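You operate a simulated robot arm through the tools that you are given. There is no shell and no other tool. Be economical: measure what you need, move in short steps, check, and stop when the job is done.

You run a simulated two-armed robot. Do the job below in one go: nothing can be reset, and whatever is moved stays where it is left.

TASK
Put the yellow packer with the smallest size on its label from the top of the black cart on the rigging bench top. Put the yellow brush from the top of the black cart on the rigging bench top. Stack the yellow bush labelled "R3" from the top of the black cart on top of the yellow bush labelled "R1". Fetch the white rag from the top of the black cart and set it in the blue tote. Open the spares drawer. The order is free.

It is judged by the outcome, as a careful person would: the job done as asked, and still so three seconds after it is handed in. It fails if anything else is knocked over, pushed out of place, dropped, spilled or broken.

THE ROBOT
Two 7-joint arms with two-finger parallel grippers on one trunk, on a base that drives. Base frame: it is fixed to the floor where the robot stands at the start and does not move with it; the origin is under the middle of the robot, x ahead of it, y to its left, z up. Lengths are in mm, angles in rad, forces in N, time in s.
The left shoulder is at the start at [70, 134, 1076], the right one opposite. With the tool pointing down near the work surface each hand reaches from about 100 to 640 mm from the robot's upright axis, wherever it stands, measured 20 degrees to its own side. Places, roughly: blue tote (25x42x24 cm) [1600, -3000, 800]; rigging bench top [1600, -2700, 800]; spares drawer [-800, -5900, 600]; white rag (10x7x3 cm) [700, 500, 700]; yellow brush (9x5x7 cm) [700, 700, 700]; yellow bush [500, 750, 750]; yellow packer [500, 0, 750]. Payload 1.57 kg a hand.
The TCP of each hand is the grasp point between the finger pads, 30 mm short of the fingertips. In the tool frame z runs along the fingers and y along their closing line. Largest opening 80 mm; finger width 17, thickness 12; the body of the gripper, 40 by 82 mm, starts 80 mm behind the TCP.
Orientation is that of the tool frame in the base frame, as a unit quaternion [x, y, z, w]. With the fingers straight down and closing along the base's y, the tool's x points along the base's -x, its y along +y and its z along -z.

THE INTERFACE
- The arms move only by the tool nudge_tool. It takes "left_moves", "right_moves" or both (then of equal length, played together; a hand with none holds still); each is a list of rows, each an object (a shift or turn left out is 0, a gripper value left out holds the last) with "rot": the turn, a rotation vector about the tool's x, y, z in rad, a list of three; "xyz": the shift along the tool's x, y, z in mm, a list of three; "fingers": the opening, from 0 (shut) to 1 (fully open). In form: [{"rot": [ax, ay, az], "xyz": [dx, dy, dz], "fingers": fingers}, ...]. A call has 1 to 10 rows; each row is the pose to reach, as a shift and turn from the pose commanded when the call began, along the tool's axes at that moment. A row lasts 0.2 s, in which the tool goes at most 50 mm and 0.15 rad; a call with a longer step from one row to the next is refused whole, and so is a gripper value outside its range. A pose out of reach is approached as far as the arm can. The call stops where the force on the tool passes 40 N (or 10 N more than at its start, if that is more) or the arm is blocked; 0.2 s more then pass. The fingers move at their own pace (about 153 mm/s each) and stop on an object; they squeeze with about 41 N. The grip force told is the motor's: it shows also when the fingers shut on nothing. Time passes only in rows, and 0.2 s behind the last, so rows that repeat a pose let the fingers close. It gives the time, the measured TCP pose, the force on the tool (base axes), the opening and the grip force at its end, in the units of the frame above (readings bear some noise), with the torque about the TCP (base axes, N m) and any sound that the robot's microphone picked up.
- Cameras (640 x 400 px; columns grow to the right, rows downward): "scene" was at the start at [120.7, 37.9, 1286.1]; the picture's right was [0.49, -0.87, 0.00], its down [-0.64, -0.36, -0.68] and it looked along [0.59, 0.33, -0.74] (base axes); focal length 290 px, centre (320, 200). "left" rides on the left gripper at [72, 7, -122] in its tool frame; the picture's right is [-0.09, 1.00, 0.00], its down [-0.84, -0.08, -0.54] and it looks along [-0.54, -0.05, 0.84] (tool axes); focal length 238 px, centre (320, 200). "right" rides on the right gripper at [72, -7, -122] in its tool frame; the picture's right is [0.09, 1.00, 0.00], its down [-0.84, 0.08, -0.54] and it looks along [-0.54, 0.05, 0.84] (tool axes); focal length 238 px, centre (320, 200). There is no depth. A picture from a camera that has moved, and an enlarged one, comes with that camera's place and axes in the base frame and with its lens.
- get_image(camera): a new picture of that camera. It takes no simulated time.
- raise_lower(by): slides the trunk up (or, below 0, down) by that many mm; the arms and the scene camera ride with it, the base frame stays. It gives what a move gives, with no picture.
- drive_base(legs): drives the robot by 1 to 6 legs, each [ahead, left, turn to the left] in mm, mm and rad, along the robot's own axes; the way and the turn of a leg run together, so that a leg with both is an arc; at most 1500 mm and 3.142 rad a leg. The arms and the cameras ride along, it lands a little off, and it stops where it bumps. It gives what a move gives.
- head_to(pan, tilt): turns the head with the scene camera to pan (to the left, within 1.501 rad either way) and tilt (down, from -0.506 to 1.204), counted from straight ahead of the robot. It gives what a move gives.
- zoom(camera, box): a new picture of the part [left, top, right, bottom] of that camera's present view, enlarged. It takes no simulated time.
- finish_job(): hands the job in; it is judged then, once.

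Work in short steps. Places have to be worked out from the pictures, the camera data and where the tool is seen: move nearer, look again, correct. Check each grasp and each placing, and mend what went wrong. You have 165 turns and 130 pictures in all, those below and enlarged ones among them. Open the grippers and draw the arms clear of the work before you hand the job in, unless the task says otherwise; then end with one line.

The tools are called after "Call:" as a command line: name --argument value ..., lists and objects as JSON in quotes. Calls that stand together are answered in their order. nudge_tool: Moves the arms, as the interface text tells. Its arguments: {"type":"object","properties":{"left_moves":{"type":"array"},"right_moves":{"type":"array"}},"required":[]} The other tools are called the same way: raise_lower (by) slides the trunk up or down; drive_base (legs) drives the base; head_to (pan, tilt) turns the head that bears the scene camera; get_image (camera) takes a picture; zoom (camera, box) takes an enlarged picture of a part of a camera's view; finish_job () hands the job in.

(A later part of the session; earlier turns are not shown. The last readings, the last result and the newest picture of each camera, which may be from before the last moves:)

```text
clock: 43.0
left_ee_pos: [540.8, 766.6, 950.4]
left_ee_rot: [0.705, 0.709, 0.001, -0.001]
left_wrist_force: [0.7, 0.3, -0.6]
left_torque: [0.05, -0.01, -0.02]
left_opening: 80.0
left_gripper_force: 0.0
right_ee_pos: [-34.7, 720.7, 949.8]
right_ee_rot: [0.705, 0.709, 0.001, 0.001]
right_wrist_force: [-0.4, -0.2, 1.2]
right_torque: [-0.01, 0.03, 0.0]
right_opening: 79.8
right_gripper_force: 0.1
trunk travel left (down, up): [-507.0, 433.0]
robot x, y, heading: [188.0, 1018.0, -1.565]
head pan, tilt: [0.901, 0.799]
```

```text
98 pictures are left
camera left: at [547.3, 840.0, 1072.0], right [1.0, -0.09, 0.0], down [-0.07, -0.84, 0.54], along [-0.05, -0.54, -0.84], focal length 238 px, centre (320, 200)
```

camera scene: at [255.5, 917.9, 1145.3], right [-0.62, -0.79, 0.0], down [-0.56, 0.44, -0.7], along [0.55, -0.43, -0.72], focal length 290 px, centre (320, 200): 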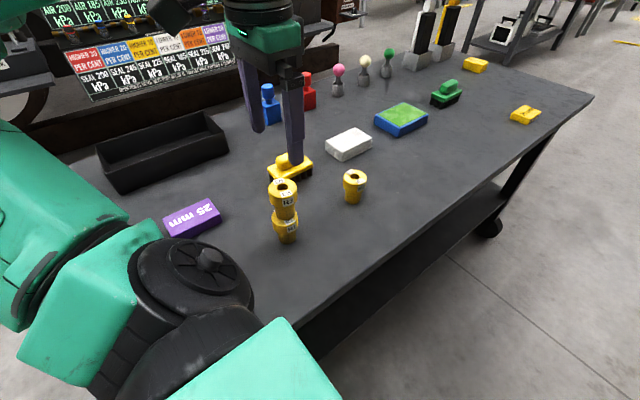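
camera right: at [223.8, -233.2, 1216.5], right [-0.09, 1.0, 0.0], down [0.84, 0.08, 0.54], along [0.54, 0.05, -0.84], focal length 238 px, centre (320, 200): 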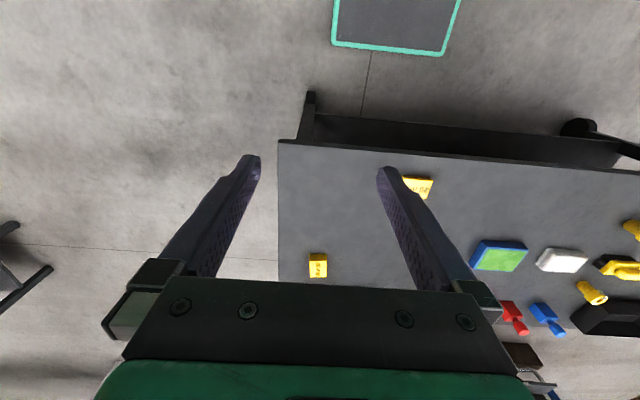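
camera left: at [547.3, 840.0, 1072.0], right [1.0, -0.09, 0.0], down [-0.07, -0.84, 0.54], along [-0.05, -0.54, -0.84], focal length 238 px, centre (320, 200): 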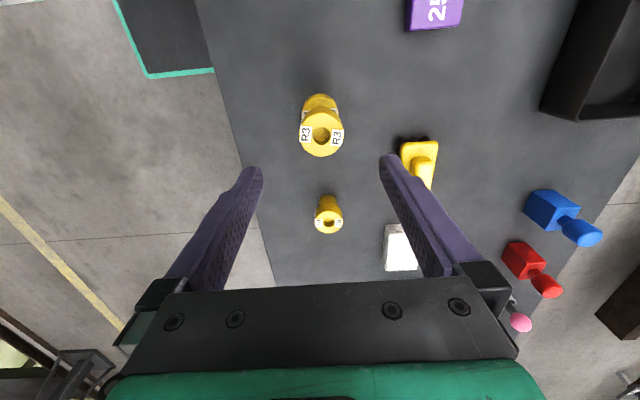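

R3 stands on R1. Next the brush (~[668,669], long axis along y): I move the left hand above it.

Call:
nudge_tool --left_moves '[{"xyz": [-25, 32, 0]}, {"xyz": [-50, 64, 0]}, {"xyz": [-75, 96, 20]}, {"xyz": [-90, 127, 40]}, {"xyz": [-90, 127, 70]}, {"xyz": [-90, 127, 70]}]'

Call:
get_image --camera "left"

Call:
zoom --camera "scene" --box '[230, 90, 390, 215]'

```text
clock: 44.4
left_ee_pos: [669.0, 678.4, 877.3]
left_ee_rot: [0.705, 0.709, -0.001, 0.0]
left_wrist_force: [-0.6, -0.5, -0.9]
left_torque: [0.02, -0.01, 0.01]
left_opening: 79.7
left_gripper_force: 0.1
right_ee_pos: [-34.7, 721.7, 949.9]
right_ee_rot: [0.705, 0.709, 0.0, 0.0]
right_wrist_force: [-0.8, 0.1, -0.4]
right_torque: [-0.02, -0.04, 0.0]
right_opening: 79.9
right_gripper_force: 0.0
trunk travel left (down, up): [-507.0, 433.0]
robot x, y, heading: [189.3, 1018.2, -1.561]
head pan, tilt: [0.901, 0.799]
```

```text
97 pictures are left
camera left: at [675.7, 750.3, 999.4], right [1.0, -0.09, 0.0], down [-0.07, -0.84, 0.54], along [-0.05, -0.54, -0.84], focal length 238 px, centre (320, 200)
```

left: 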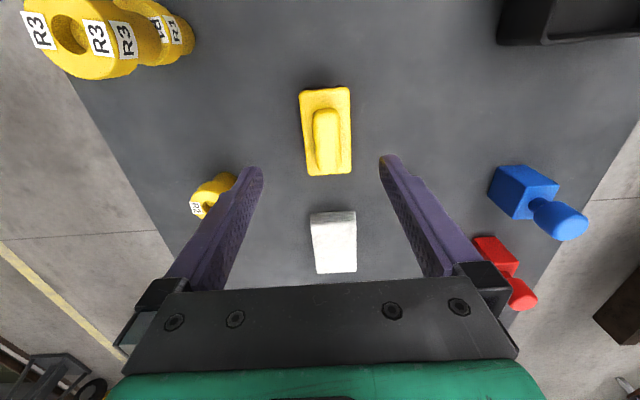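

```text
3.20 times, centred on (310, 152) of scene
camera zoom: at [255.4, 917.7, 1145.3], right [-0.62, -0.79, 0.0], down [-0.56, 0.44, -0.7], along [0.55, -0.43, -0.72], focal length 926 px, centre (352, 352)
```

zoom: 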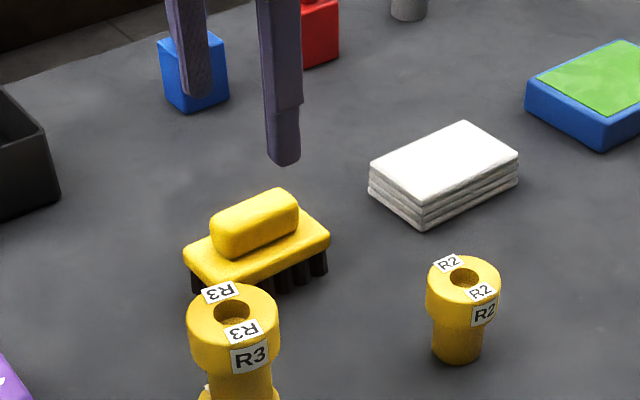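

Triangulating front and left views gives brush centre ≈[675,670], plate top z≈745, handle top ≈770, ~52 mm wide. I lower around the plate to TCP z≈760 (tips ~730) and close.

Call:
nudge_tool --left_moves '[{"xyz": [-8, 6.5, 35]}, {"xyz": [-8, 6.5, 70]}, {"xyz": [-8, 6.5, 100]}, {"xyz": [-8, 6.5, 112]}, {"xyz": [-8, 6.5, 117]}, {"xyz": [-8, 6.5, 117]}]'

Call:
get_image --camera "left"

Call:
zoom --camera "scene" --box '[230, 90, 390, 215]'

```text
clock: 45.8
left_ee_pos: [676.6, 669.6, 761.5]
left_ee_rot: [0.705, 0.709, 0.0, -0.001]
left_wrist_force: [0.8, -0.7, -0.6]
left_torque: [-0.01, 0.04, 0.04]
left_opening: 80.0
left_gripper_force: 0.1
right_ee_pos: [-35.6, 721.7, 949.5]
right_ee_rot: [0.706, 0.709, 0.0, 0.0]
right_wrist_force: [0.2, -0.4, 1.2]
right_torque: [0.05, 0.01, -0.01]
right_opening: 80.0
right_gripper_force: 0.1
trunk travel left (down, up): [-507.0, 433.0]
robot x, y, heading: [193.2, 1014.2, -1.568]
head pan, tilt: [0.901, 0.799]
```

```text
95 pictures are left
camera left: at [682.4, 742.3, 883.1], right [1.0, -0.09, 0.0], down [-0.07, -0.84, 0.54], along [-0.05, -0.54, -0.84], focal length 238 px, centre (320, 200)
```

left: 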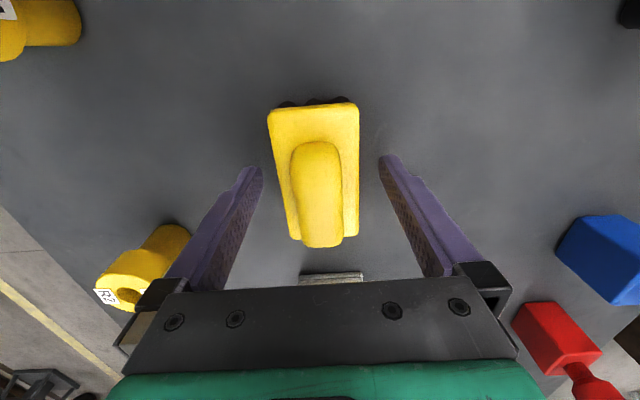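

```text
3.20 times, centred on (310, 152) of scene
camera zoom: at [255.6, 917.9, 1145.3], right [-0.62, -0.79, 0.0], down [-0.56, 0.44, -0.7], along [0.55, -0.43, -0.72], focal length 926 px, centre (352, 352)
```

zoom: 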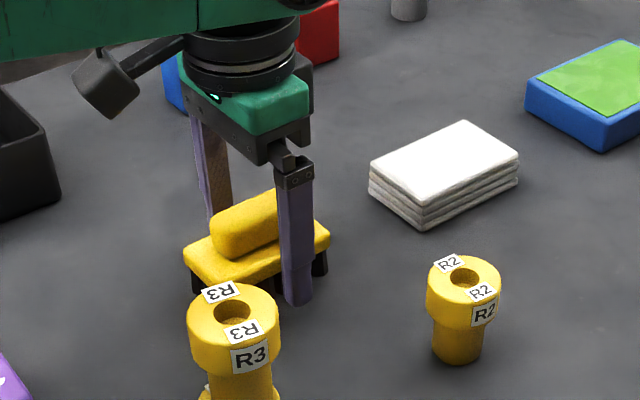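

Fingers straddle the brush, tips above the table. Close and lift.

Call:
nudge_tool --left_moves '[{"fingers": 0.3}, {"fingers": 0.3}, {"fingers": 0.3}, {"fingers": 0.3}, {"xyz": [0, 0, -30]}, {"xyz": [0, 0, -70]}, {"xyz": [0, 0, -110]}, {"xyz": [0, 0, -150]}]'

Call:
get_image --camera "left"

```text
clock: 47.6
left_ee_pos: [677.9, 671.4, 910.7]
left_ee_rot: [0.705, 0.709, 0.0, -0.001]
left_wrist_force: [-0.6, -0.5, -1.6]
left_torque: [0.01, 0.01, 0.01]
left_opening: 49.4
left_gripper_force: 41.1
right_ee_pos: [-36.5, 722.0, 949.7]
right_ee_rot: [0.705, 0.709, -0.001, 0.0]
right_wrist_force: [-0.7, -0.1, -0.1]
right_torque: [-0.03, 0.0, -0.02]
right_opening: 80.0
right_gripper_force: 0.0
trunk travel left (down, up): [-507.0, 433.0]
robot x, y, heading: [185.9, 1018.4, -1.563]
head pan, tilt: [0.901, 0.799]
```

```text
93 pictures are left
camera left: at [684.3, 743.8, 1033.5], right [1.0, -0.09, 0.0], down [-0.07, -0.84, 0.54], along [-0.05, -0.54, -0.84], focal length 238 px, centre (320, 200)
```

left: 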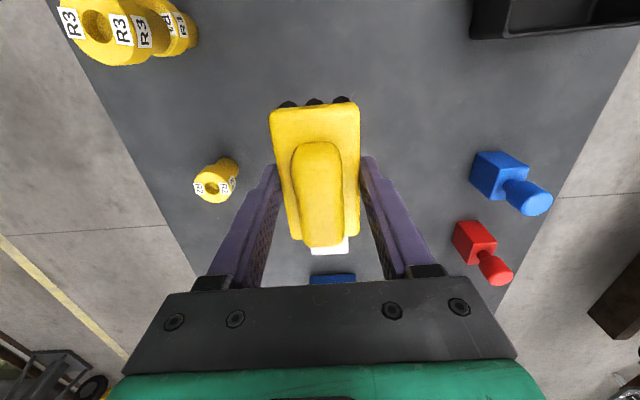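

Brush held (49 mm). I draw the left hand in and up, over the cart front edge, before leaving for the packer.

Call:
nudge_tool --left_moves '[{"xyz": [-5, 0, -40]}, {"xyz": [-10, -35, -60]}, {"xyz": [-15, -75, -70]}, {"xyz": [-20, -115, -80]}, {"xyz": [-20, -155, -80]}, {"xyz": [-20, -195, -80]}, {"xyz": [-20, -235, -80]}, {"xyz": [-20, -275, -80]}]'

Call:
zoom --camera "scene" --box '[200, 60, 600, 260]'

```text
clock: 49.4
left_ee_pos: [400.5, 649.7, 993.0]
left_ee_rot: [0.706, 0.708, 0.0, -0.001]
left_wrist_force: [-0.1, -0.4, -1.6]
left_torque: [-0.04, -0.03, 0.0]
left_opening: 49.2
left_gripper_force: 41.3
right_ee_pos: [-36.0, 720.6, 950.1]
right_ee_rot: [0.705, 0.709, 0.001, 0.0]
right_wrist_force: [0.4, -0.1, 0.1]
right_torque: [0.05, -0.03, 0.04]
right_opening: 80.1
right_gripper_force: 0.1
trunk travel left (down, up): [-507.0, 433.0]
robot x, y, heading: [191.6, 1020.0, -1.568]
head pan, tilt: [0.901, 0.799]
```

```text
1.60 times, centred on (400, 160) of scene
camera zoom: at [254.1, 917.5, 1145.4], right [-0.62, -0.79, 0.0], down [-0.56, 0.44, -0.7], along [0.55, -0.43, -0.72], focal length 463 px, centre (192, 264)
```

zoom: 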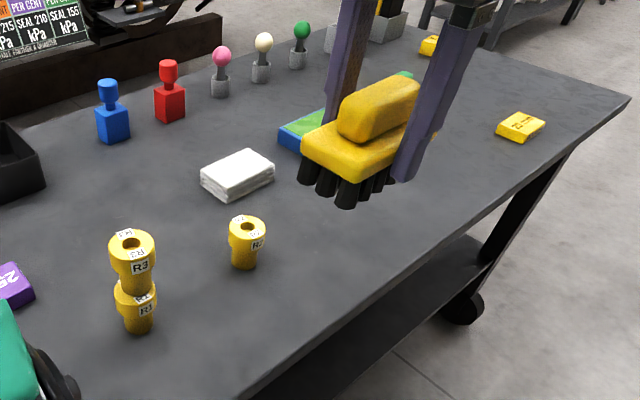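

Now I drive off the cart, along it, and turn to face the 20 mm packer (≈[476,10]).

Call:
drive_base --legs '[[0, -130, 0], [890, 0, 0], [0, 0, 1.568]]'

Call:
head_to --pan -0.2 --tilt 0.9

Call:
get_image --camera "scene"

Call:
get_image --camera "right"

```text
clock: 58.8
left_ee_pos: [434.2, 346.5, 993.6]
left_ee_rot: [-0.007, 1.0, -0.001, -0.001]
left_wrist_force: [0.5, -1.0, -1.6]
left_torque: [-0.02, 0.05, 0.02]
left_opening: 49.2
left_gripper_force: 40.4
right_ee_pos: [365.3, -89.7, 949.8]
right_ee_rot: [-0.006, 1.0, 0.0, 0.0]
right_wrist_force: [-0.2, -0.2, -0.9]
right_torque: [0.0, 0.0, 0.01]
right_opening: 79.7
right_gripper_force: 0.1
trunk travel left (down, up): [-507.0, 433.0]
robot x, y, heading: [65.1, 130.3, 0.014]
head pan, tilt: [0.901, 0.799]
```

```text
clock: 60.1
left_ee_pos: [432.8, 348.3, 992.4]
left_ee_rot: [-0.007, 1.0, -0.001, -0.001]
left_wrist_force: [0.0, 0.5, -2.5]
left_torque: [-0.01, -0.01, -0.01]
left_opening: 49.2
left_gripper_force: 40.9
right_ee_pos: [364.2, -89.7, 949.7]
right_ee_rot: [-0.006, 1.0, 0.001, 0.0]
right_wrist_force: [-0.3, -0.2, 0.1]
right_torque: [0.02, 0.0, 0.01]
right_opening: 80.0
right_gripper_force: 0.1
trunk travel left (down, up): [-507.0, 433.0]
robot x, y, heading: [66.9, 134.6, 0.018]
head pan, tilt: [-0.201, 0.901]
```

```text
91 pictures are left
camera scene: at [191.7, 118.3, 1137.4], right [-0.18, -0.98, 0.0], down [-0.77, 0.14, -0.62], along [0.61, -0.11, -0.78], focal length 290 px, centre (320, 200)
```

scene: 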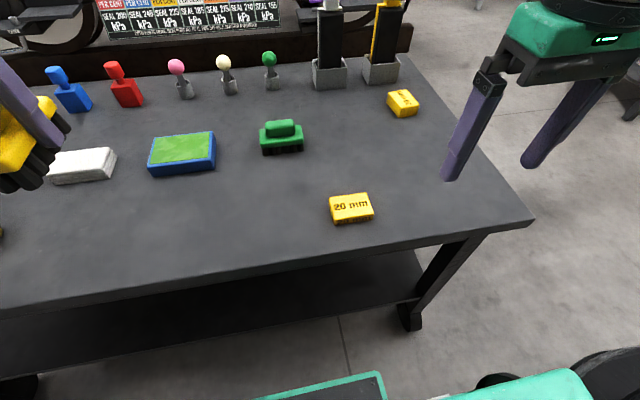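

```text
90 pictures are left
camera right: at [293.0, -98.4, 1073.6], right [-0.11, 0.99, 0.0], down [0.84, 0.09, 0.54], along [0.54, 0.06, -0.84], focal length 238 px, centre (320, 200)
```

right: 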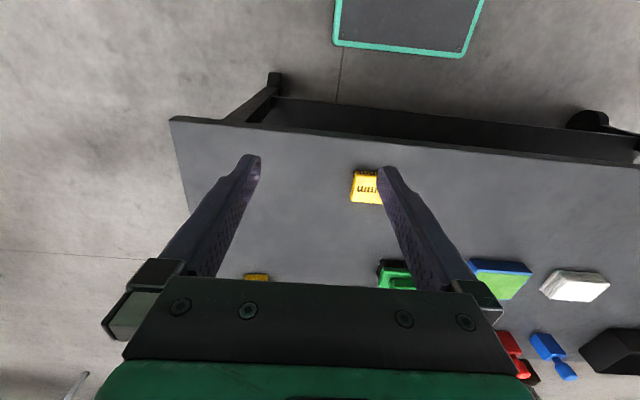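

Packer at ≈[474,12]. I zoom to get its orientation and size.

Call:
zoom --camera "scene" --box '[310, 175, 390, 235]'

```text
6.67 times, centred on (350, 205) of scene
camera zoom: at [191.7, 118.3, 1137.4], right [-0.18, -0.98, 0.0], down [-0.77, 0.14, -0.62], along [0.61, -0.11, -0.78], focal length 1930 px, centre (120, 167)
```

zoom: 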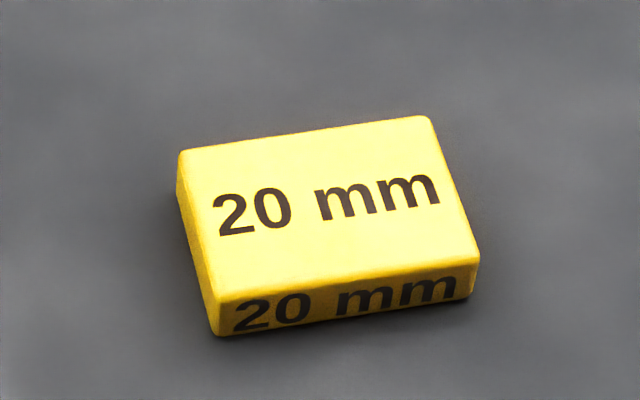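

Packer is 50×70×20, centre ≈[480,10.5], axis-aligned. I bring the right hand above it (closing across the 70 mm) and check.

Call:
nudge_tool --right_moves '[{"xyz": [-25, 22, 25]}, {"xyz": [-50, 44, 50]}, {"xyz": [-75, 66, 75]}, {"xyz": [-100, 88, 100]}, {"xyz": [-116, 101, 130]}, {"xyz": [-116, 101, 140]}, {"xyz": [-116, 101, 140]}]'

Call:
get_image --camera "right"

Call:
get_image --camera "scene"

```text
clock: 61.7
left_ee_pos: [433.9, 345.4, 993.3]
left_ee_rot: [-0.007, 1.0, -0.002, 0.0]
left_wrist_force: [0.5, 0.2, -1.6]
left_torque: [-0.01, 0.03, -0.02]
left_opening: 49.2
left_gripper_force: 41.0
right_ee_pos: [478.9, 11.0, 808.5]
right_ee_rot: [-0.007, 1.0, 0.001, 0.0]
right_wrist_force: [0.1, -0.4, 0.3]
right_torque: [0.0, -0.05, 0.03]
right_opening: 80.0
right_gripper_force: 0.0
trunk travel left (down, up): [-507.0, 433.0]
robot x, y, heading: [67.4, 134.9, 0.012]
head pan, tilt: [-0.201, 0.901]
```

```text
88 pictures are left
camera right: at [408.8, 4.0, 931.8], right [-0.11, 0.99, 0.0], down [0.84, 0.09, 0.54], along [0.54, 0.06, -0.84], focal length 238 px, centre (320, 200)
```

right: 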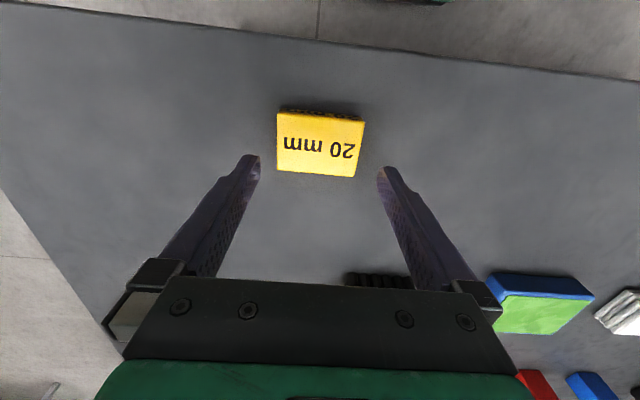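

```text
87 pictures are left
camera scene: at [191.9, 118.4, 1137.4], right [-0.19, -0.98, 0.0], down [-0.77, 0.15, -0.62], along [0.61, -0.12, -0.78], focal length 290 px, centre (320, 200)
```

scene: 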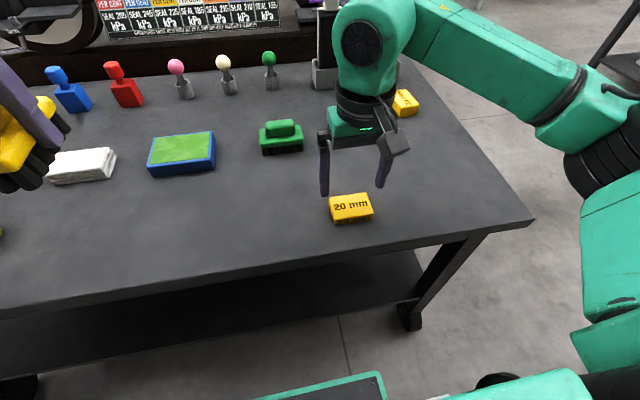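

Right view puts the packer at y −25…46, x≈479: aligned. I descend to z≈755 with force watch.

Call:
nudge_tool --right_moves '[{"xyz": [0, -0.7, 20]}, {"xyz": [0, -0.7, 35]}, {"xyz": [0, -0.7, 45]}, {"xyz": [0, -0.7, 54]}, {"xyz": [0, -0.7, 54]}]'

Call:
get_image --camera "right"

```text
clock: 62.9
left_ee_pos: [433.4, 346.8, 993.0]
left_ee_rot: [-0.007, 1.0, -0.002, 0.0]
left_wrist_force: [0.5, 0.1, -1.6]
left_torque: [0.01, 0.03, 0.02]
left_opening: 49.1
left_gripper_force: 41.2
right_ee_pos: [480.8, 10.6, 755.2]
right_ee_rot: [-0.006, 1.0, 0.0, 0.001]
right_wrist_force: [0.3, -0.3, -0.8]
right_torque: [-0.01, 0.0, -0.02]
right_opening: 79.8
right_gripper_force: 0.0
trunk travel left (down, up): [-507.0, 433.0]
robot x, y, heading: [69.8, 135.1, 0.012]
head pan, tilt: [-0.201, 0.901]
```

```text
86 pictures are left
camera right: at [407.7, 3.7, 878.3], right [-0.11, 0.99, 0.0], down [0.84, 0.09, 0.54], along [0.54, 0.06, -0.84], focal length 238 px, centre (320, 200)
```

right: 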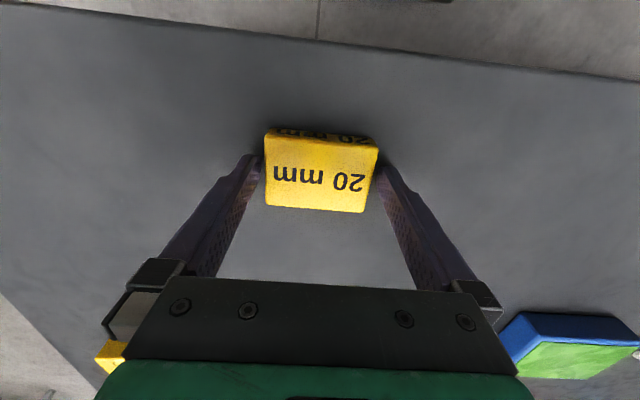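

The packer sits between the fingertips. Close and lift.

Call:
nudge_tool --right_moves '[{"fingers": 0.7}, {"fingers": 0.6}, {"fingers": 0.6}, {"xyz": [0, 0, -20]}, {"xyz": [0, 0, -60]}, {"xyz": [0, 0, -100]}, {"xyz": [0, 0, -140]}, {"xyz": [30, 0, -175]}, {"xyz": [70, 0, -190]}, {"xyz": [110, 0, -190]}]'

Call:
get_image --camera "right"

```text
clock: 65.1
left_ee_pos: [431.8, 345.0, 993.4]
left_ee_rot: [-0.007, 1.0, 0.0, 0.0]
left_wrist_force: [0.2, -0.2, -1.9]
left_torque: [0.03, -0.04, 0.02]
left_opening: 49.1
left_gripper_force: 40.6
right_ee_pos: [370.1, 6.8, 944.7]
right_ee_rot: [-0.007, 1.0, 0.0, 0.001]
right_wrist_force: [-0.6, -0.2, -0.7]
right_torque: [-0.01, -0.03, -0.01]
right_opening: 69.0
right_gripper_force: 41.4
trunk travel left (down, up): [-507.0, 433.0]
robot x, y, heading: [65.5, 134.0, 0.013]
head pan, tilt: [-0.201, 0.901]
```

```text
85 pictures are left
camera right: at [299.0, -0.5, 1068.6], right [-0.1, 0.99, 0.0], down [0.83, 0.09, 0.54], along [0.54, 0.06, -0.84], focal length 238 px, centre (320, 200)
```

right: 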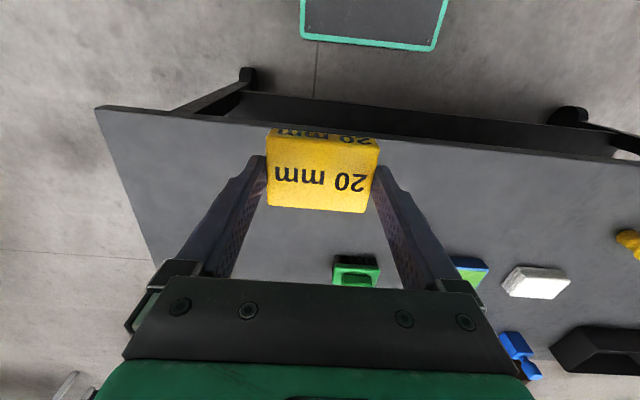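

Both items held. I back off, turn to face −y and look for the bench.

Call:
drive_base --legs '[[-60, 0, 0], [0, 0, -1.3]]'

Call:
head_to --pan 0.2 --tilt 0.25

Call:
get_image --camera "scene"

```text
clock: 69.2
left_ee_pos: [319.5, -157.3, 993.0]
left_ee_rot: [0.589, 0.808, -0.001, -0.001]
left_wrist_force: [0.2, 0.0, -1.3]
left_torque: [0.01, -0.02, 0.01]
left_opening: 49.2
left_gripper_force: 41.1
right_ee_pos: [-23.2, -198.0, 944.6]
right_ee_rot: [0.589, 0.808, 0.001, 0.0]
right_wrist_force: [0.1, -0.7, 0.0]
right_torque: [-0.03, 0.0, -0.03]
right_opening: 69.2
right_gripper_force: 41.4
trunk travel left (down, up): [-507.0, 433.0]
robot x, y, heading: [7.5, 133.2, -1.256]
head pan, tilt: [-0.201, 0.901]
```

```text
clock: 70.2
left_ee_pos: [319.6, -157.4, 993.8]
left_ee_rot: [0.589, 0.808, 0.0, -0.001]
left_wrist_force: [-0.2, 1.1, -1.2]
left_torque: [-0.01, 0.02, 0.01]
left_opening: 49.1
left_gripper_force: 40.6
right_ee_pos: [-22.9, -198.7, 943.9]
right_ee_rot: [0.59, 0.808, -0.001, 0.0]
right_wrist_force: [-0.1, -0.2, -0.6]
right_torque: [0.01, -0.01, -0.02]
right_opening: 69.1
right_gripper_force: 40.7
trunk travel left (down, up): [-507.0, 433.0]
robot x, y, heading: [7.3, 132.3, -1.259]
head pan, tilt: [0.201, 0.25]
```

```text
84 pictures are left
camera scene: at [69.1, 1.3, 1194.3], right [-0.87, -0.49, 0.0], down [-0.12, 0.22, -0.97], along [0.47, -0.84, -0.25], focal length 290 px, centre (320, 200)
```

scene: 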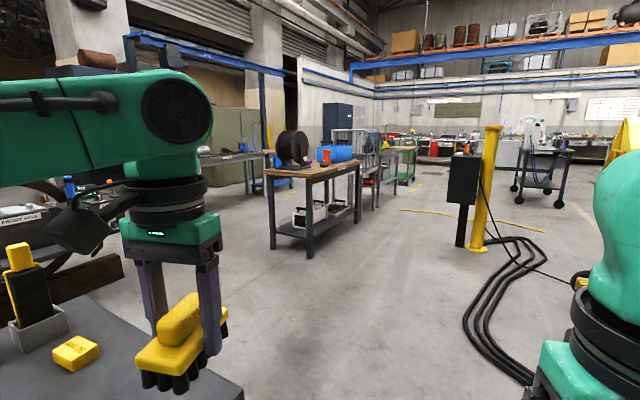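

The rigging bench runs about x 1340–1790, y −2110…−3200; cables/post lie at x≲200. I go straight clear of the cart first, then diagonally, and stop at ≈[850,−2650].

Call:
drive_base --legs '[[0, 0, -0.312], [950, 0, 0], [0, 0, 0.431], [1000, 0, 0]]'

Call:
head_to --pan 0.3 --tilt 0.4

Call:
get_image --camera "scene"

```text
clock: 82.3
left_ee_pos: [729.3, -2011.6, 993.4]
left_ee_rot: [0.555, 0.832, 0.0, -0.002]
left_wrist_force: [0.0, -0.5, -1.4]
left_torque: [-0.03, 0.0, 0.01]
left_opening: 49.1
left_gripper_force: 41.5
right_ee_pos: [392.2, -2080.6, 944.2]
right_ee_rot: [0.556, 0.831, 0.0, 0.0]
right_wrist_force: [-1.1, 1.0, -1.0]
right_torque: [0.02, 0.03, 0.0]
right_opening: 69.2
right_gripper_force: 41.2
trunk travel left (down, up): [-507.0, 433.0]
robot x, y, heading: [396.9, -1750.1, -1.175]
head pan, tilt: [0.201, 0.25]
```

```text
clock: 83.0
left_ee_pos: [729.8, -2011.2, 992.3]
left_ee_rot: [0.556, 0.831, 0.0, -0.001]
left_wrist_force: [0.8, -0.2, -1.2]
left_torque: [0.02, 0.02, -0.03]
left_opening: 49.3
left_gripper_force: 41.2
right_ee_pos: [392.1, -2079.8, 945.5]
right_ee_rot: [0.555, 0.832, 0.001, 0.0]
right_wrist_force: [-0.2, -0.5, -1.1]
right_torque: [0.01, -0.06, -0.04]
right_opening: 68.9
right_gripper_force: 41.2
trunk travel left (down, up): [-507.0, 433.0]
robot x, y, heading: [393.3, -1749.5, -1.178]
head pan, tilt: [0.3, 0.4]
```

```text
83 pictures are left
camera scene: at [474.7, -1868.0, 1180.4], right [-0.77, -0.64, 0.0], down [-0.25, 0.3, -0.92], along [0.59, -0.71, -0.39], focal length 290 px, centre (320, 200)
```

scene: 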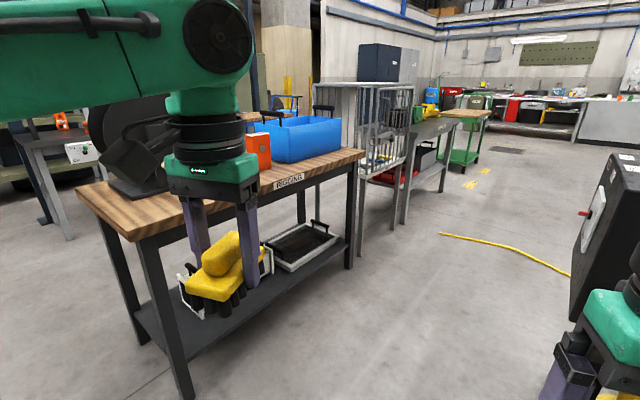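

Confirmed "RIGGING" bench, front edge x≈1355. I continue to ≈[850,−2650] and turn to face it.

Call:
drive_base --legs '[[0, 0, 0.077], [1000, 0, 0], [0, 0, 1.1]]'

Call:
head_to --pan 0.0 --tilt 0.6

Call:
get_image --camera "scene"

```text
clock: 91.4
left_ee_pos: [1212.7, -2424.3, 993.2]
left_ee_rot: [0.002, 1.0, -0.001, -0.001]
left_wrist_force: [0.6, 1.0, -2.2]
left_torque: [0.01, 0.0, -0.03]
left_opening: 49.3
left_gripper_force: 40.9
right_ee_pos: [1144.5, -2765.0, 944.1]
right_ee_rot: [0.003, 1.0, 0.0, 0.0]
right_wrist_force: [0.6, -0.3, -1.1]
right_torque: [0.01, -0.03, 0.04]
right_opening: 69.2
right_gripper_force: 41.0
trunk travel left (down, up): [-507.0, 433.0]
robot x, y, heading: [841.0, -2629.1, -0.004]
head pan, tilt: [0.3, 0.4]
```

```text
clock: 92.2
left_ee_pos: [1212.5, -2426.1, 993.3]
left_ee_rot: [0.003, 1.0, -0.001, 0.0]
left_wrist_force: [-0.7, 0.4, -1.7]
left_torque: [-0.02, -0.02, -0.02]
left_opening: 49.6
left_gripper_force: 40.8
right_ee_pos: [1144.0, -2763.4, 944.6]
right_ee_rot: [0.004, 1.0, 0.0, 0.001]
right_wrist_force: [0.6, 0.0, -0.8]
right_torque: [0.0, 0.03, 0.01]
right_opening: 69.1
right_gripper_force: 40.7
trunk travel left (down, up): [-507.0, 433.0]
robot x, y, heading: [843.9, -2632.7, -0.004]
head pan, tilt: [0.0, 0.6]
```

```text
82 pictures are left
camera scene: at [980.7, -2634.1, 1162.2], right [0.0, -1.0, 0.0], down [-0.56, 0.0, -0.83], along [0.83, 0.0, -0.56], focal length 290 px, centre (320, 200)
```

scene: 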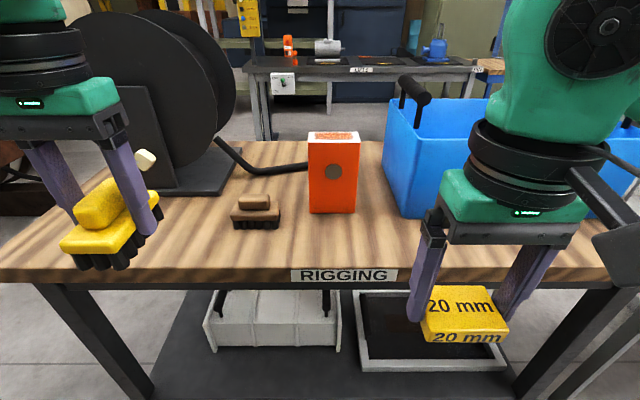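

Free spots: front strip left of the brown brush for the brush, and between orange box and tote front for the packer. I move closer and to the left a bit for a second view.

Call:
drive_base --legs '[[0, 80, 0.004], [150, 0, 0]]'

Call:
head_to --pan 0.0 --tilt 0.85

Call:
get_image --camera "scene"

```text
clock: 94.2
left_ee_pos: [1360.3, -2343.5, 992.7]
left_ee_rot: [0.0, 1.0, -0.002, -0.001]
left_wrist_force: [1.0, -0.1, -2.5]
left_torque: [-0.01, 0.01, 0.0]
left_opening: 49.2
left_gripper_force: 41.1
right_ee_pos: [1295.6, -2682.7, 945.5]
right_ee_rot: [0.0, 1.0, 0.0, 0.0]
right_wrist_force: [-0.3, 0.5, -1.0]
right_torque: [-0.02, 0.03, 0.0]
right_opening: 69.3
right_gripper_force: 41.1
trunk travel left (down, up): [-507.0, 433.0]
robot x, y, heading: [991.0, -2552.6, -0.002]
head pan, tilt: [0.0, 0.6]
```

```text
clock: 95.0
left_ee_pos: [1359.6, -2343.1, 993.4]
left_ee_rot: [0.001, 1.0, -0.001, -0.002]
left_wrist_force: [-0.1, 0.7, -1.2]
left_torque: [0.0, -0.02, 0.01]
left_opening: 49.2
left_gripper_force: 41.0
right_ee_pos: [1294.9, -2683.0, 944.5]
right_ee_rot: [0.0, 1.0, 0.0, 0.001]
right_wrist_force: [-0.9, 0.5, -0.3]
right_torque: [-0.03, 0.03, -0.03]
right_opening: 69.0
right_gripper_force: 41.1
trunk travel left (down, up): [-507.0, 433.0]
robot x, y, heading: [988.1, -2552.9, -0.002]
head pan, tilt: [0.0, 0.85]
```

```text
81 pictures are left
camera scene: at [1119.5, -2553.5, 1141.4], right [0.0, -1.0, 0.0], down [-0.75, 0.0, -0.66], along [0.66, 0.0, -0.75], focal length 290 px, centre (320, 200)
```

scene: 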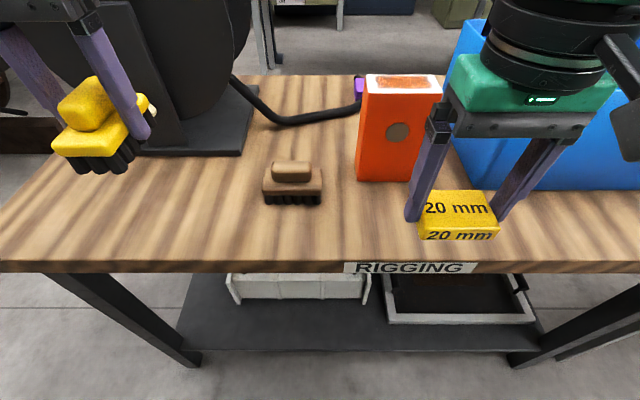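

Triangulated: bench top z≈803, front edge x≈1309. I bring packer over [1380,−2700] and brush over [1390,−2345], stopping ~10 mm above the surface.

Call:
nudge_tool --left_moves '[{"xyz": [-10, 0, 20]}, {"xyz": [-20, 0, 45]}, {"xyz": [-30, 0, 70]}, {"xyz": [-30, 0, 95]}, {"xyz": [-30, 0, 115]}, {"xyz": [-30, 0, 130]}, {"xyz": [-30, 0, 130]}]' --right_moves '[{"xyz": [-35, -7, 0]}, {"xyz": [-70, -14, 0]}, {"xyz": [-85, -17, 20]}, {"xyz": [-85, -17, 45]}, {"xyz": [-85, -17, 70]}, {"xyz": [-85, -17, 88]}, {"xyz": [-85, -17, 88]}]'

Call:
get_image --camera "scene"

```text
clock: 96.6
left_ee_pos: [1388.6, -2345.0, 862.9]
left_ee_rot: [0.0, 1.0, -0.001, -0.001]
left_wrist_force: [0.6, -0.7, -1.8]
left_torque: [0.0, -0.01, 0.03]
left_opening: 49.1
left_gripper_force: 41.1
right_ee_pos: [1381.2, -2700.1, 856.1]
right_ee_rot: [0.0, 1.0, 0.0, 0.001]
right_wrist_force: [-0.4, 0.3, -0.7]
right_torque: [0.0, 0.02, -0.05]
right_opening: 69.0
right_gripper_force: 40.2
trunk travel left (down, up): [-507.0, 433.0]
robot x, y, heading: [989.1, -2550.4, 0.003]
head pan, tilt: [0.0, 0.85]
```

```text
80 pictures are left
camera scene: at [1119.5, -2553.4, 1141.3], right [0.0, -1.0, 0.0], down [-0.75, 0.0, -0.66], along [0.66, 0.0, -0.75], focal length 290 px, centre (320, 200)
```

scene: 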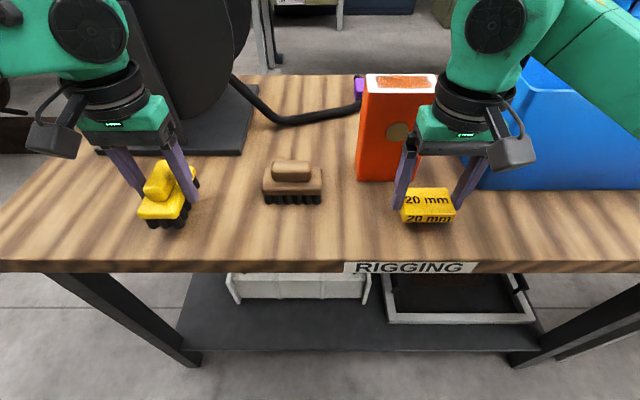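

Both just above the bench. I lower the left (brush) slowly first.

Call:
nudge_tool --left_moves '[{"xyz": [0, 0, 4]}, {"xyz": [0, 0, 8]}, {"xyz": [0, 0, 11]}, {"xyz": [0, 0, 13]}, {"xyz": [0, 0, 15]}]' --right_moves '[{"xyz": [0, 0, 4]}, {"xyz": [0, 0, 7]}, {"xyz": [0, 0, 9]}, {"xyz": [0, 0, 11]}, {"xyz": [0, 0, 13]}]'

```text
clock: 97.8
left_ee_pos: [1389.6, -2344.0, 848.0]
left_ee_rot: [0.0, 1.0, -0.001, -0.001]
left_wrist_force: [0.9, -0.4, -1.9]
left_torque: [0.02, -0.01, -0.02]
left_opening: 49.1
left_gripper_force: 40.9
right_ee_pos: [1379.4, -2698.9, 843.5]
right_ee_rot: [-0.001, 1.0, 0.0, 0.002]
right_wrist_force: [0.0, -0.4, -0.9]
right_torque: [0.0, -0.02, -0.01]
right_opening: 69.1
right_gripper_force: 40.7
trunk travel left (down, up): [-507.0, 433.0]
robot x, y, heading: [988.9, -2552.2, -0.004]
head pan, tilt: [0.0, 0.85]
```

No contact yet; I go on in small steps.

Call:
nudge_tool --left_moves '[{"xyz": [0, 0, 1.5]}, {"xyz": [0, 0, 3]}, {"xyz": [0, 0, 4.5]}, {"xyz": [0, 0, 6]}]' --right_moves '[{"xyz": [0, 0, 1.5]}, {"xyz": [0, 0, 3]}, {"xyz": [0, 0, 4.5]}, {"xyz": [0, 0, 6]}]'

Call:
zoom --camera "scene" --box '[120, 140, 480, 260]'

```text
clock: 98.8
left_ee_pos: [1391.0, -2343.8, 841.5]
left_ee_rot: [0.0, 1.0, 0.0, -0.001]
left_wrist_force: [0.0, 0.1, -1.3]
left_torque: [-0.02, -0.01, -0.02]
left_opening: 49.1
left_gripper_force: 41.2
right_ee_pos: [1379.9, -2699.0, 837.3]
right_ee_rot: [0.0, 1.0, -0.001, 0.001]
right_wrist_force: [0.2, 0.0, -0.9]
right_torque: [0.0, -0.01, 0.0]
right_opening: 69.0
right_gripper_force: 41.2
trunk travel left (down, up): [-507.0, 433.0]
robot x, y, heading: [988.8, -2547.9, 0.0]
head pan, tilt: [0.0, 0.85]
```

```text
1.78 times, centred on (300, 200) of scene
camera zoom: at [1119.8, -2553.5, 1141.3], right [0.0, -1.0, 0.0], down [-0.75, 0.0, -0.66], along [0.66, 0.0, -0.75], focal length 515 px, centre (356, 200)
```

zoom: 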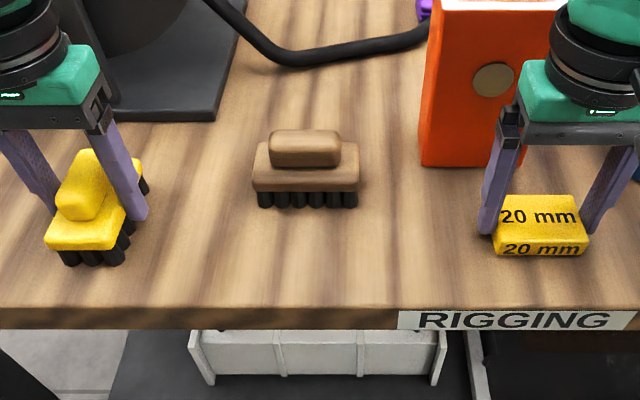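

Very close. Continue down in 1.5 mm steps.

Call:
nudge_tool --left_moves '[{"xyz": [0, 0, 1.5]}, {"xyz": [0, 0, 3]}, {"xyz": [0, 0, 3]}]' --right_moves '[{"xyz": [0, 0, 1.5]}, {"xyz": [0, 0, 3]}, {"xyz": [0, 0, 3]}]'

```text
clock: 99.6
left_ee_pos: [1390.2, -2344.4, 840.4]
left_ee_rot: [0.0, 1.0, -0.001, 0.003]
left_wrist_force: [5.7, 5.7, 23.9]
left_torque: [0.3, 0.91, -0.19]
left_opening: 49.2
left_gripper_force: 41.3
right_ee_pos: [1379.1, -2699.7, 836.3]
right_ee_rot: [0.0, 1.0, 0.0, 0.002]
right_wrist_force: [0.6, 0.5, -1.0]
right_torque: [-0.02, -0.01, 0.01]
right_opening: 69.0
right_gripper_force: 40.8
trunk travel left (down, up): [-507.0, 433.0]
robot x, y, heading: [986.5, -2555.1, 0.001]
head pan, tilt: [0.0, 0.85]
```

Brush is in contact (≈24 N): release it. Right needs ~2 mm more.

Call:
nudge_tool --left_moves '[{"xyz": [0, 0, -1], "fingers": 0.7}, {"xyz": [0, 0, -1], "fingers": 1.0}, {"xyz": [0, 0, -1], "fingers": 1.0}, {"xyz": [0, 0, -1], "fingers": 1.0}]' --right_moves '[{"xyz": [0, 0, 1]}, {"xyz": [0, 0, 2]}, {"xyz": [0, 0, 3]}, {"xyz": [0, 0, 3]}]'

```text
clock: 100.6
left_ee_pos: [1389.5, -2344.0, 841.2]
left_ee_rot: [0.0, 1.0, -0.002, 0.0]
left_wrist_force: [-0.5, 0.0, -0.1]
left_torque: [0.01, 0.05, 0.03]
left_opening: 80.0
left_gripper_force: 0.1
right_ee_pos: [1378.5, -2698.6, 834.3]
right_ee_rot: [0.002, 1.0, 0.001, 0.003]
right_wrist_force: [10.4, -7.6, 33.7]
right_torque: [-0.3, -0.12, 0.04]
right_opening: 69.4
right_gripper_force: 41.0
trunk travel left (down, up): [-507.0, 433.0]
robot x, y, heading: [988.2, -2557.1, -0.002]
head pan, tilt: [0.0, 0.85]
```

Packer touches too: release it and lift both hands straight up.

Call:
nudge_tool --right_moves '[{"xyz": [0, 0, -1], "fingers": 0.95}, {"xyz": [0, 0, -1], "fingers": 1.0}, {"xyz": [0, 0, -1], "fingers": 1.0}, {"xyz": [0, 0, -20]}, {"xyz": [0, 0, -50]}, {"xyz": [0, 0, -90]}, {"xyz": [0, 0, -130]}, {"xyz": [40, 0, -160]}, {"xyz": [80, 0, -160]}]' --left_moves '[{"xyz": [0, 0, 0]}, {"xyz": [0, 0, 0]}, {"xyz": [0, 0, 0]}, {"xyz": [0, 0, -20]}, {"xyz": [0, 0, -50]}, {"xyz": [0, 0, -90]}, {"xyz": [0, 0, -130]}, {"xyz": [40, 0, -160]}, {"xyz": [80, 0, -160]}]'

Call:
get_image --camera "scene"

```text
clock: 102.6
left_ee_pos: [1308.3, -2342.8, 1001.9]
left_ee_rot: [0.0, 1.0, -0.001, 0.0]
left_wrist_force: [-0.1, 0.6, -0.8]
left_torque: [-0.01, 0.02, 0.0]
left_opening: 79.9
left_gripper_force: 0.0
right_ee_pos: [1296.2, -2698.2, 992.8]
right_ee_rot: [0.001, 1.0, 0.0, 0.001]
right_wrist_force: [-0.5, -0.5, -0.2]
right_torque: [0.01, -0.01, 0.02]
right_opening: 80.0
right_gripper_force: 0.0
trunk travel left (down, up): [-507.0, 433.0]
robot x, y, heading: [991.2, -2556.0, 0.002]
head pan, tilt: [0.0, 0.85]
```

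```text
78 pictures are left
camera scene: at [1117.8, -2553.5, 1141.5], right [0.0, -1.0, 0.0], down [-0.75, 0.0, -0.66], along [0.66, 0.0, -0.75], focal length 290 px, centre (320, 200)
```

scene: 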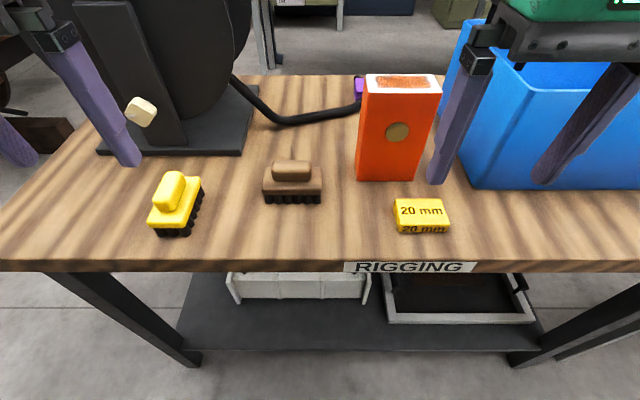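

Both placed upright. While here, I look at the tote to plan the rag drop.

Call:
head_to --pan -0.7 --tilt 0.5

Call:
get_image --camera "scene"

```text
clock: 103.7
left_ee_pos: [1311.1, -2342.6, 1000.4]
left_ee_rot: [0.0, 1.0, 0.0, -0.001]
left_wrist_force: [0.0, 0.1, -0.4]
left_torque: [0.01, 0.0, -0.01]
left_opening: 80.0
left_gripper_force: 0.1
right_ee_pos: [1298.2, -2695.9, 992.4]
right_ee_rot: [0.0, 1.0, 0.0, 0.002]
right_wrist_force: [-0.2, -0.5, 0.1]
right_torque: [0.02, -0.01, -0.02]
right_opening: 80.1
right_gripper_force: 0.0
trunk travel left (down, up): [-507.0, 433.0]
robot x, y, heading: [988.6, -2553.2, -0.0]
head pan, tilt: [-0.7, 0.499]
```

```text
77 pictures are left
camera scene: at [1111.0, -2612.1, 1171.2], right [-0.64, -0.77, 0.0], down [-0.37, 0.31, -0.88], along [0.67, -0.56, -0.48], focal length 290 px, centre (320, 200)
```

scene: 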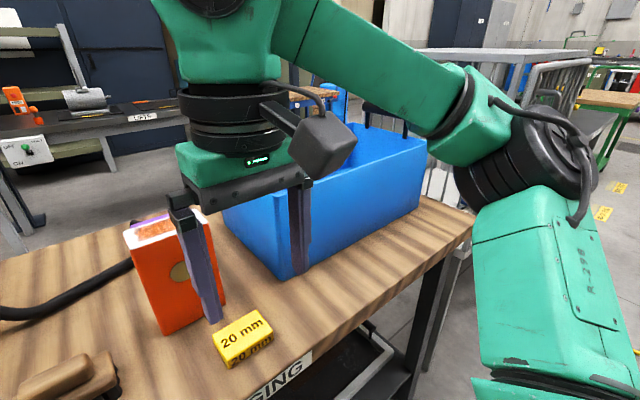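

Tote front is at x≈1440, long along y. Now back to the cart for the rag: reverse along the known path.

Call:
drive_base --legs '[[-140, 0, 0], [0, 0, -1.115], [-1450, 0, 0], [-480, 0, 0], [0, 0, -0.456]]'

```text
clock: 118.3
left_ee_pos: [246.3, -1133.5, 1000.2]
left_ee_rot: [0.713, 0.701, -0.001, -0.001]
left_wrist_force: [-0.2, 0.5, -0.3]
left_torque: [0.01, 0.01, -0.03]
left_opening: 79.9
left_gripper_force: 0.1
right_ee_pos: [-107.7, -1114.7, 992.2]
right_ee_rot: [0.714, 0.7, 0.0, 0.001]
right_wrist_force: [-0.3, -0.5, -0.7]
right_torque: [0.03, 0.0, -0.05]
right_opening: 80.2
right_gripper_force: 0.0
trunk travel left (down, up): [-507.0, 433.0]
robot x, y, heading: [43.6, -807.8, -1.591]
head pan, tilt: [-0.7, 0.499]
```

Now straight back along the cart to y≈750, then sidle near.

Call:
drive_base --legs '[[0, 0, 0.02], [-1000, 0, 0], [-558, 0, 0], [0, 100, 0]]'

Call:
get_image --camera "left"

```text
clock: 127.4
left_ee_pos: [338.5, 425.4, 1001.8]
left_ee_rot: [0.705, 0.709, -0.001, 0.0]
left_wrist_force: [-0.4, 0.3, 0.8]
left_torque: [-0.02, 0.01, -0.01]
left_opening: 80.1
left_gripper_force: 0.1
right_ee_pos: [-15.8, 436.1, 992.3]
right_ee_rot: [0.706, 0.709, -0.001, 0.001]
right_wrist_force: [0.2, 0.3, 0.8]
right_torque: [0.0, -0.01, 0.01]
right_opening: 80.0
right_gripper_force: 0.0
trunk travel left (down, up): [-507.0, 433.0]
robot x, y, heading: [129.3, 744.3, -1.566]
head pan, tilt: [-0.7, 0.499]
```

```text
76 pictures are left
camera left: at [345.3, 498.1, 1122.6], right [1.0, -0.09, 0.0], down [-0.07, -0.84, 0.54], along [-0.05, -0.54, -0.84], focal length 238 px, centre (320, 200)
```

left: 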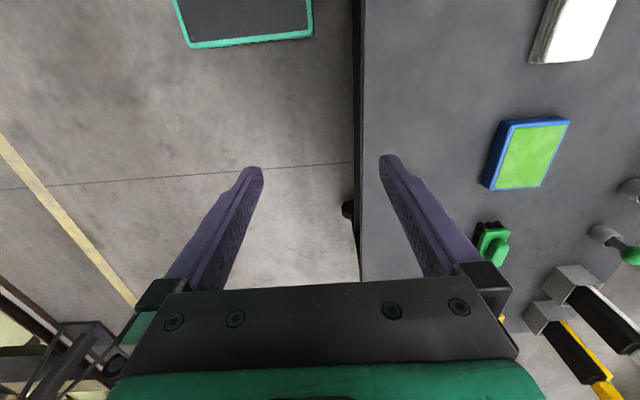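

Position good; 40 mm closer, then the left hand goes above the rag (~[673,498]).

Call:
drive_base --legs '[[0, 40, 0]]'

Call:
nudge_tool --left_moves '[{"xyz": [10, 40, 10]}, {"xyz": [20, 78, 20]}, {"xyz": [30, 116, 35]}, {"xyz": [40, 154, 50]}, {"xyz": [50, 192, 65]}, {"xyz": [60, 228, 80]}, {"xyz": [66, 262, 100]}, {"xyz": [72, 290, 125]}, {"xyz": [72, 290, 125]}]'

Call:
get_image --camera "left"

```text
clock: 128.3
left_ee_pos: [378.0, 426.4, 1000.5]
left_ee_rot: [0.706, 0.708, -0.002, 0.0]
left_wrist_force: [0.6, -0.2, -0.4]
left_torque: [-0.01, 0.0, -0.01]
left_opening: 80.1
left_gripper_force: 0.0
right_ee_pos: [24.3, 435.9, 991.8]
right_ee_rot: [0.706, 0.708, -0.001, 0.001]
right_wrist_force: [0.3, 0.4, 0.6]
right_torque: [0.0, 0.01, 0.02]
right_opening: 80.0
right_gripper_force: 0.1
trunk travel left (down, up): [-507.0, 433.0]
robot x, y, heading: [168.1, 742.4, -1.569]
head pan, tilt: [-0.7, 0.499]
```

```text
clock: 130.3
left_ee_pos: [669.9, 501.0, 875.5]
left_ee_rot: [0.705, 0.709, -0.001, -0.001]
left_wrist_force: [-0.3, -0.5, -0.7]
left_torque: [0.0, -0.01, -0.02]
left_opening: 79.9
left_gripper_force: 0.0
right_ee_pos: [25.1, 437.0, 992.1]
right_ee_rot: [0.705, 0.709, -0.001, 0.001]
right_wrist_force: [0.5, 0.8, 0.6]
right_torque: [0.01, -0.02, -0.02]
right_opening: 79.9
right_gripper_force: 0.0
trunk travel left (down, up): [-507.0, 433.0]
robot x, y, heading: [166.7, 742.9, -1.568]
head pan, tilt: [-0.7, 0.499]
```

```text
75 pictures are left
camera left: at [676.2, 573.1, 997.0], right [1.0, -0.09, 0.0], down [-0.07, -0.84, 0.54], along [-0.05, -0.54, -0.84], focal length 238 px, centre (320, 200)
```

left: 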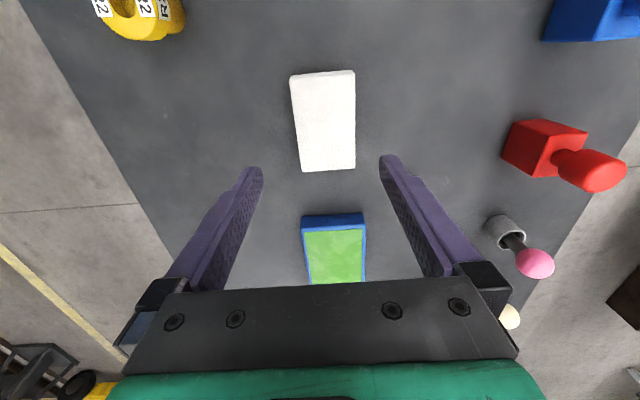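

Rag spans x≈645–707, y≈453–553; centre [676,503]. I descend over it.

Call:
nudge_tool --left_moves '[{"xyz": [2, 6, 30]}, {"xyz": [2, 6, 60]}, {"xyz": [2, 6, 90]}, {"xyz": [2, 6, 108]}, {"xyz": [2, 6, 120]}, {"xyz": [2, 6, 120]}]'

Call:
get_image --camera "left"

```text
clock: 131.7
left_ee_pos: [674.2, 500.8, 754.8]
left_ee_rot: [0.705, 0.709, -0.001, 0.0]
left_wrist_force: [0.4, -0.3, -0.8]
left_torque: [0.01, -0.01, -0.03]
left_opening: 80.2
left_gripper_force: 0.0
right_ee_pos: [25.3, 435.7, 992.1]
right_ee_rot: [0.706, 0.708, -0.001, 0.0]
right_wrist_force: [0.0, 0.3, -0.9]
right_torque: [-0.04, 0.01, -0.02]
right_opening: 80.2
right_gripper_force: 0.1
trunk travel left (down, up): [-507.0, 433.0]
robot x, y, heading: [166.7, 744.2, -1.568]
head pan, tilt: [-0.7, 0.499]
```

```text
74 pictures are left
camera left: at [680.7, 573.7, 876.5], right [1.0, -0.09, 0.0], down [-0.07, -0.84, 0.54], along [-0.05, -0.54, -0.84], focal length 238 px, centre (320, 200)
```

left: 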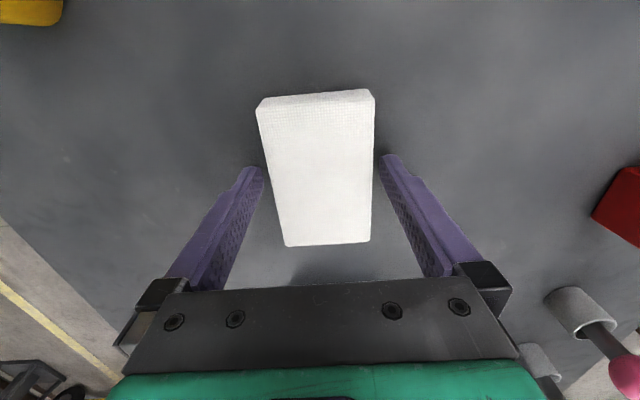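

Fingers straddle the rag. Close, then lift.

Call:
nudge_tool --left_moves '[{"fingers": 0.5}, {"fingers": 0.3}, {"fingers": 0.3}, {"fingers": 0.3}, {"xyz": [0, 0, -30]}, {"xyz": [0, 0, -70]}, {"xyz": [0, 0, -110]}, {"xyz": [0, 0, -150]}, {"xyz": [0, -30, -190]}]'

Call:
get_image --camera "left"

```text
clock: 133.7
left_ee_pos: [640.0, 501.5, 944.0]
left_ee_rot: [0.705, 0.709, -0.001, -0.001]
left_wrist_force: [0.4, 0.9, 0.6]
left_torque: [-0.01, -0.04, 0.02]
left_opening: 63.7
left_gripper_force: 41.4
right_ee_pos: [22.6, 435.5, 992.8]
right_ee_rot: [0.706, 0.709, 0.0, 0.001]
right_wrist_force: [0.1, 0.0, 0.5]
right_torque: [-0.01, -0.04, -0.02]
right_opening: 80.1
right_gripper_force: 0.0
trunk travel left (down, up): [-507.0, 433.0]
robot x, y, heading: [169.3, 746.3, -1.567]
head pan, tilt: [-0.7, 0.499]
```

```text
73 pictures are left
camera left: at [647.2, 574.1, 1066.9], right [1.0, -0.09, 0.0], down [-0.07, -0.84, 0.54], along [-0.05, -0.54, -0.84], focal length 238 px, centre (320, 200)
```

left: 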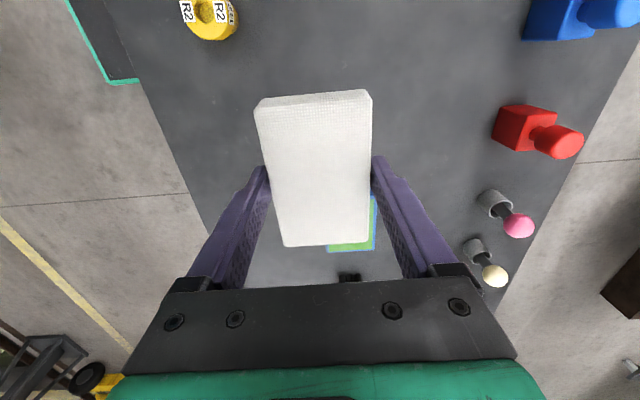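

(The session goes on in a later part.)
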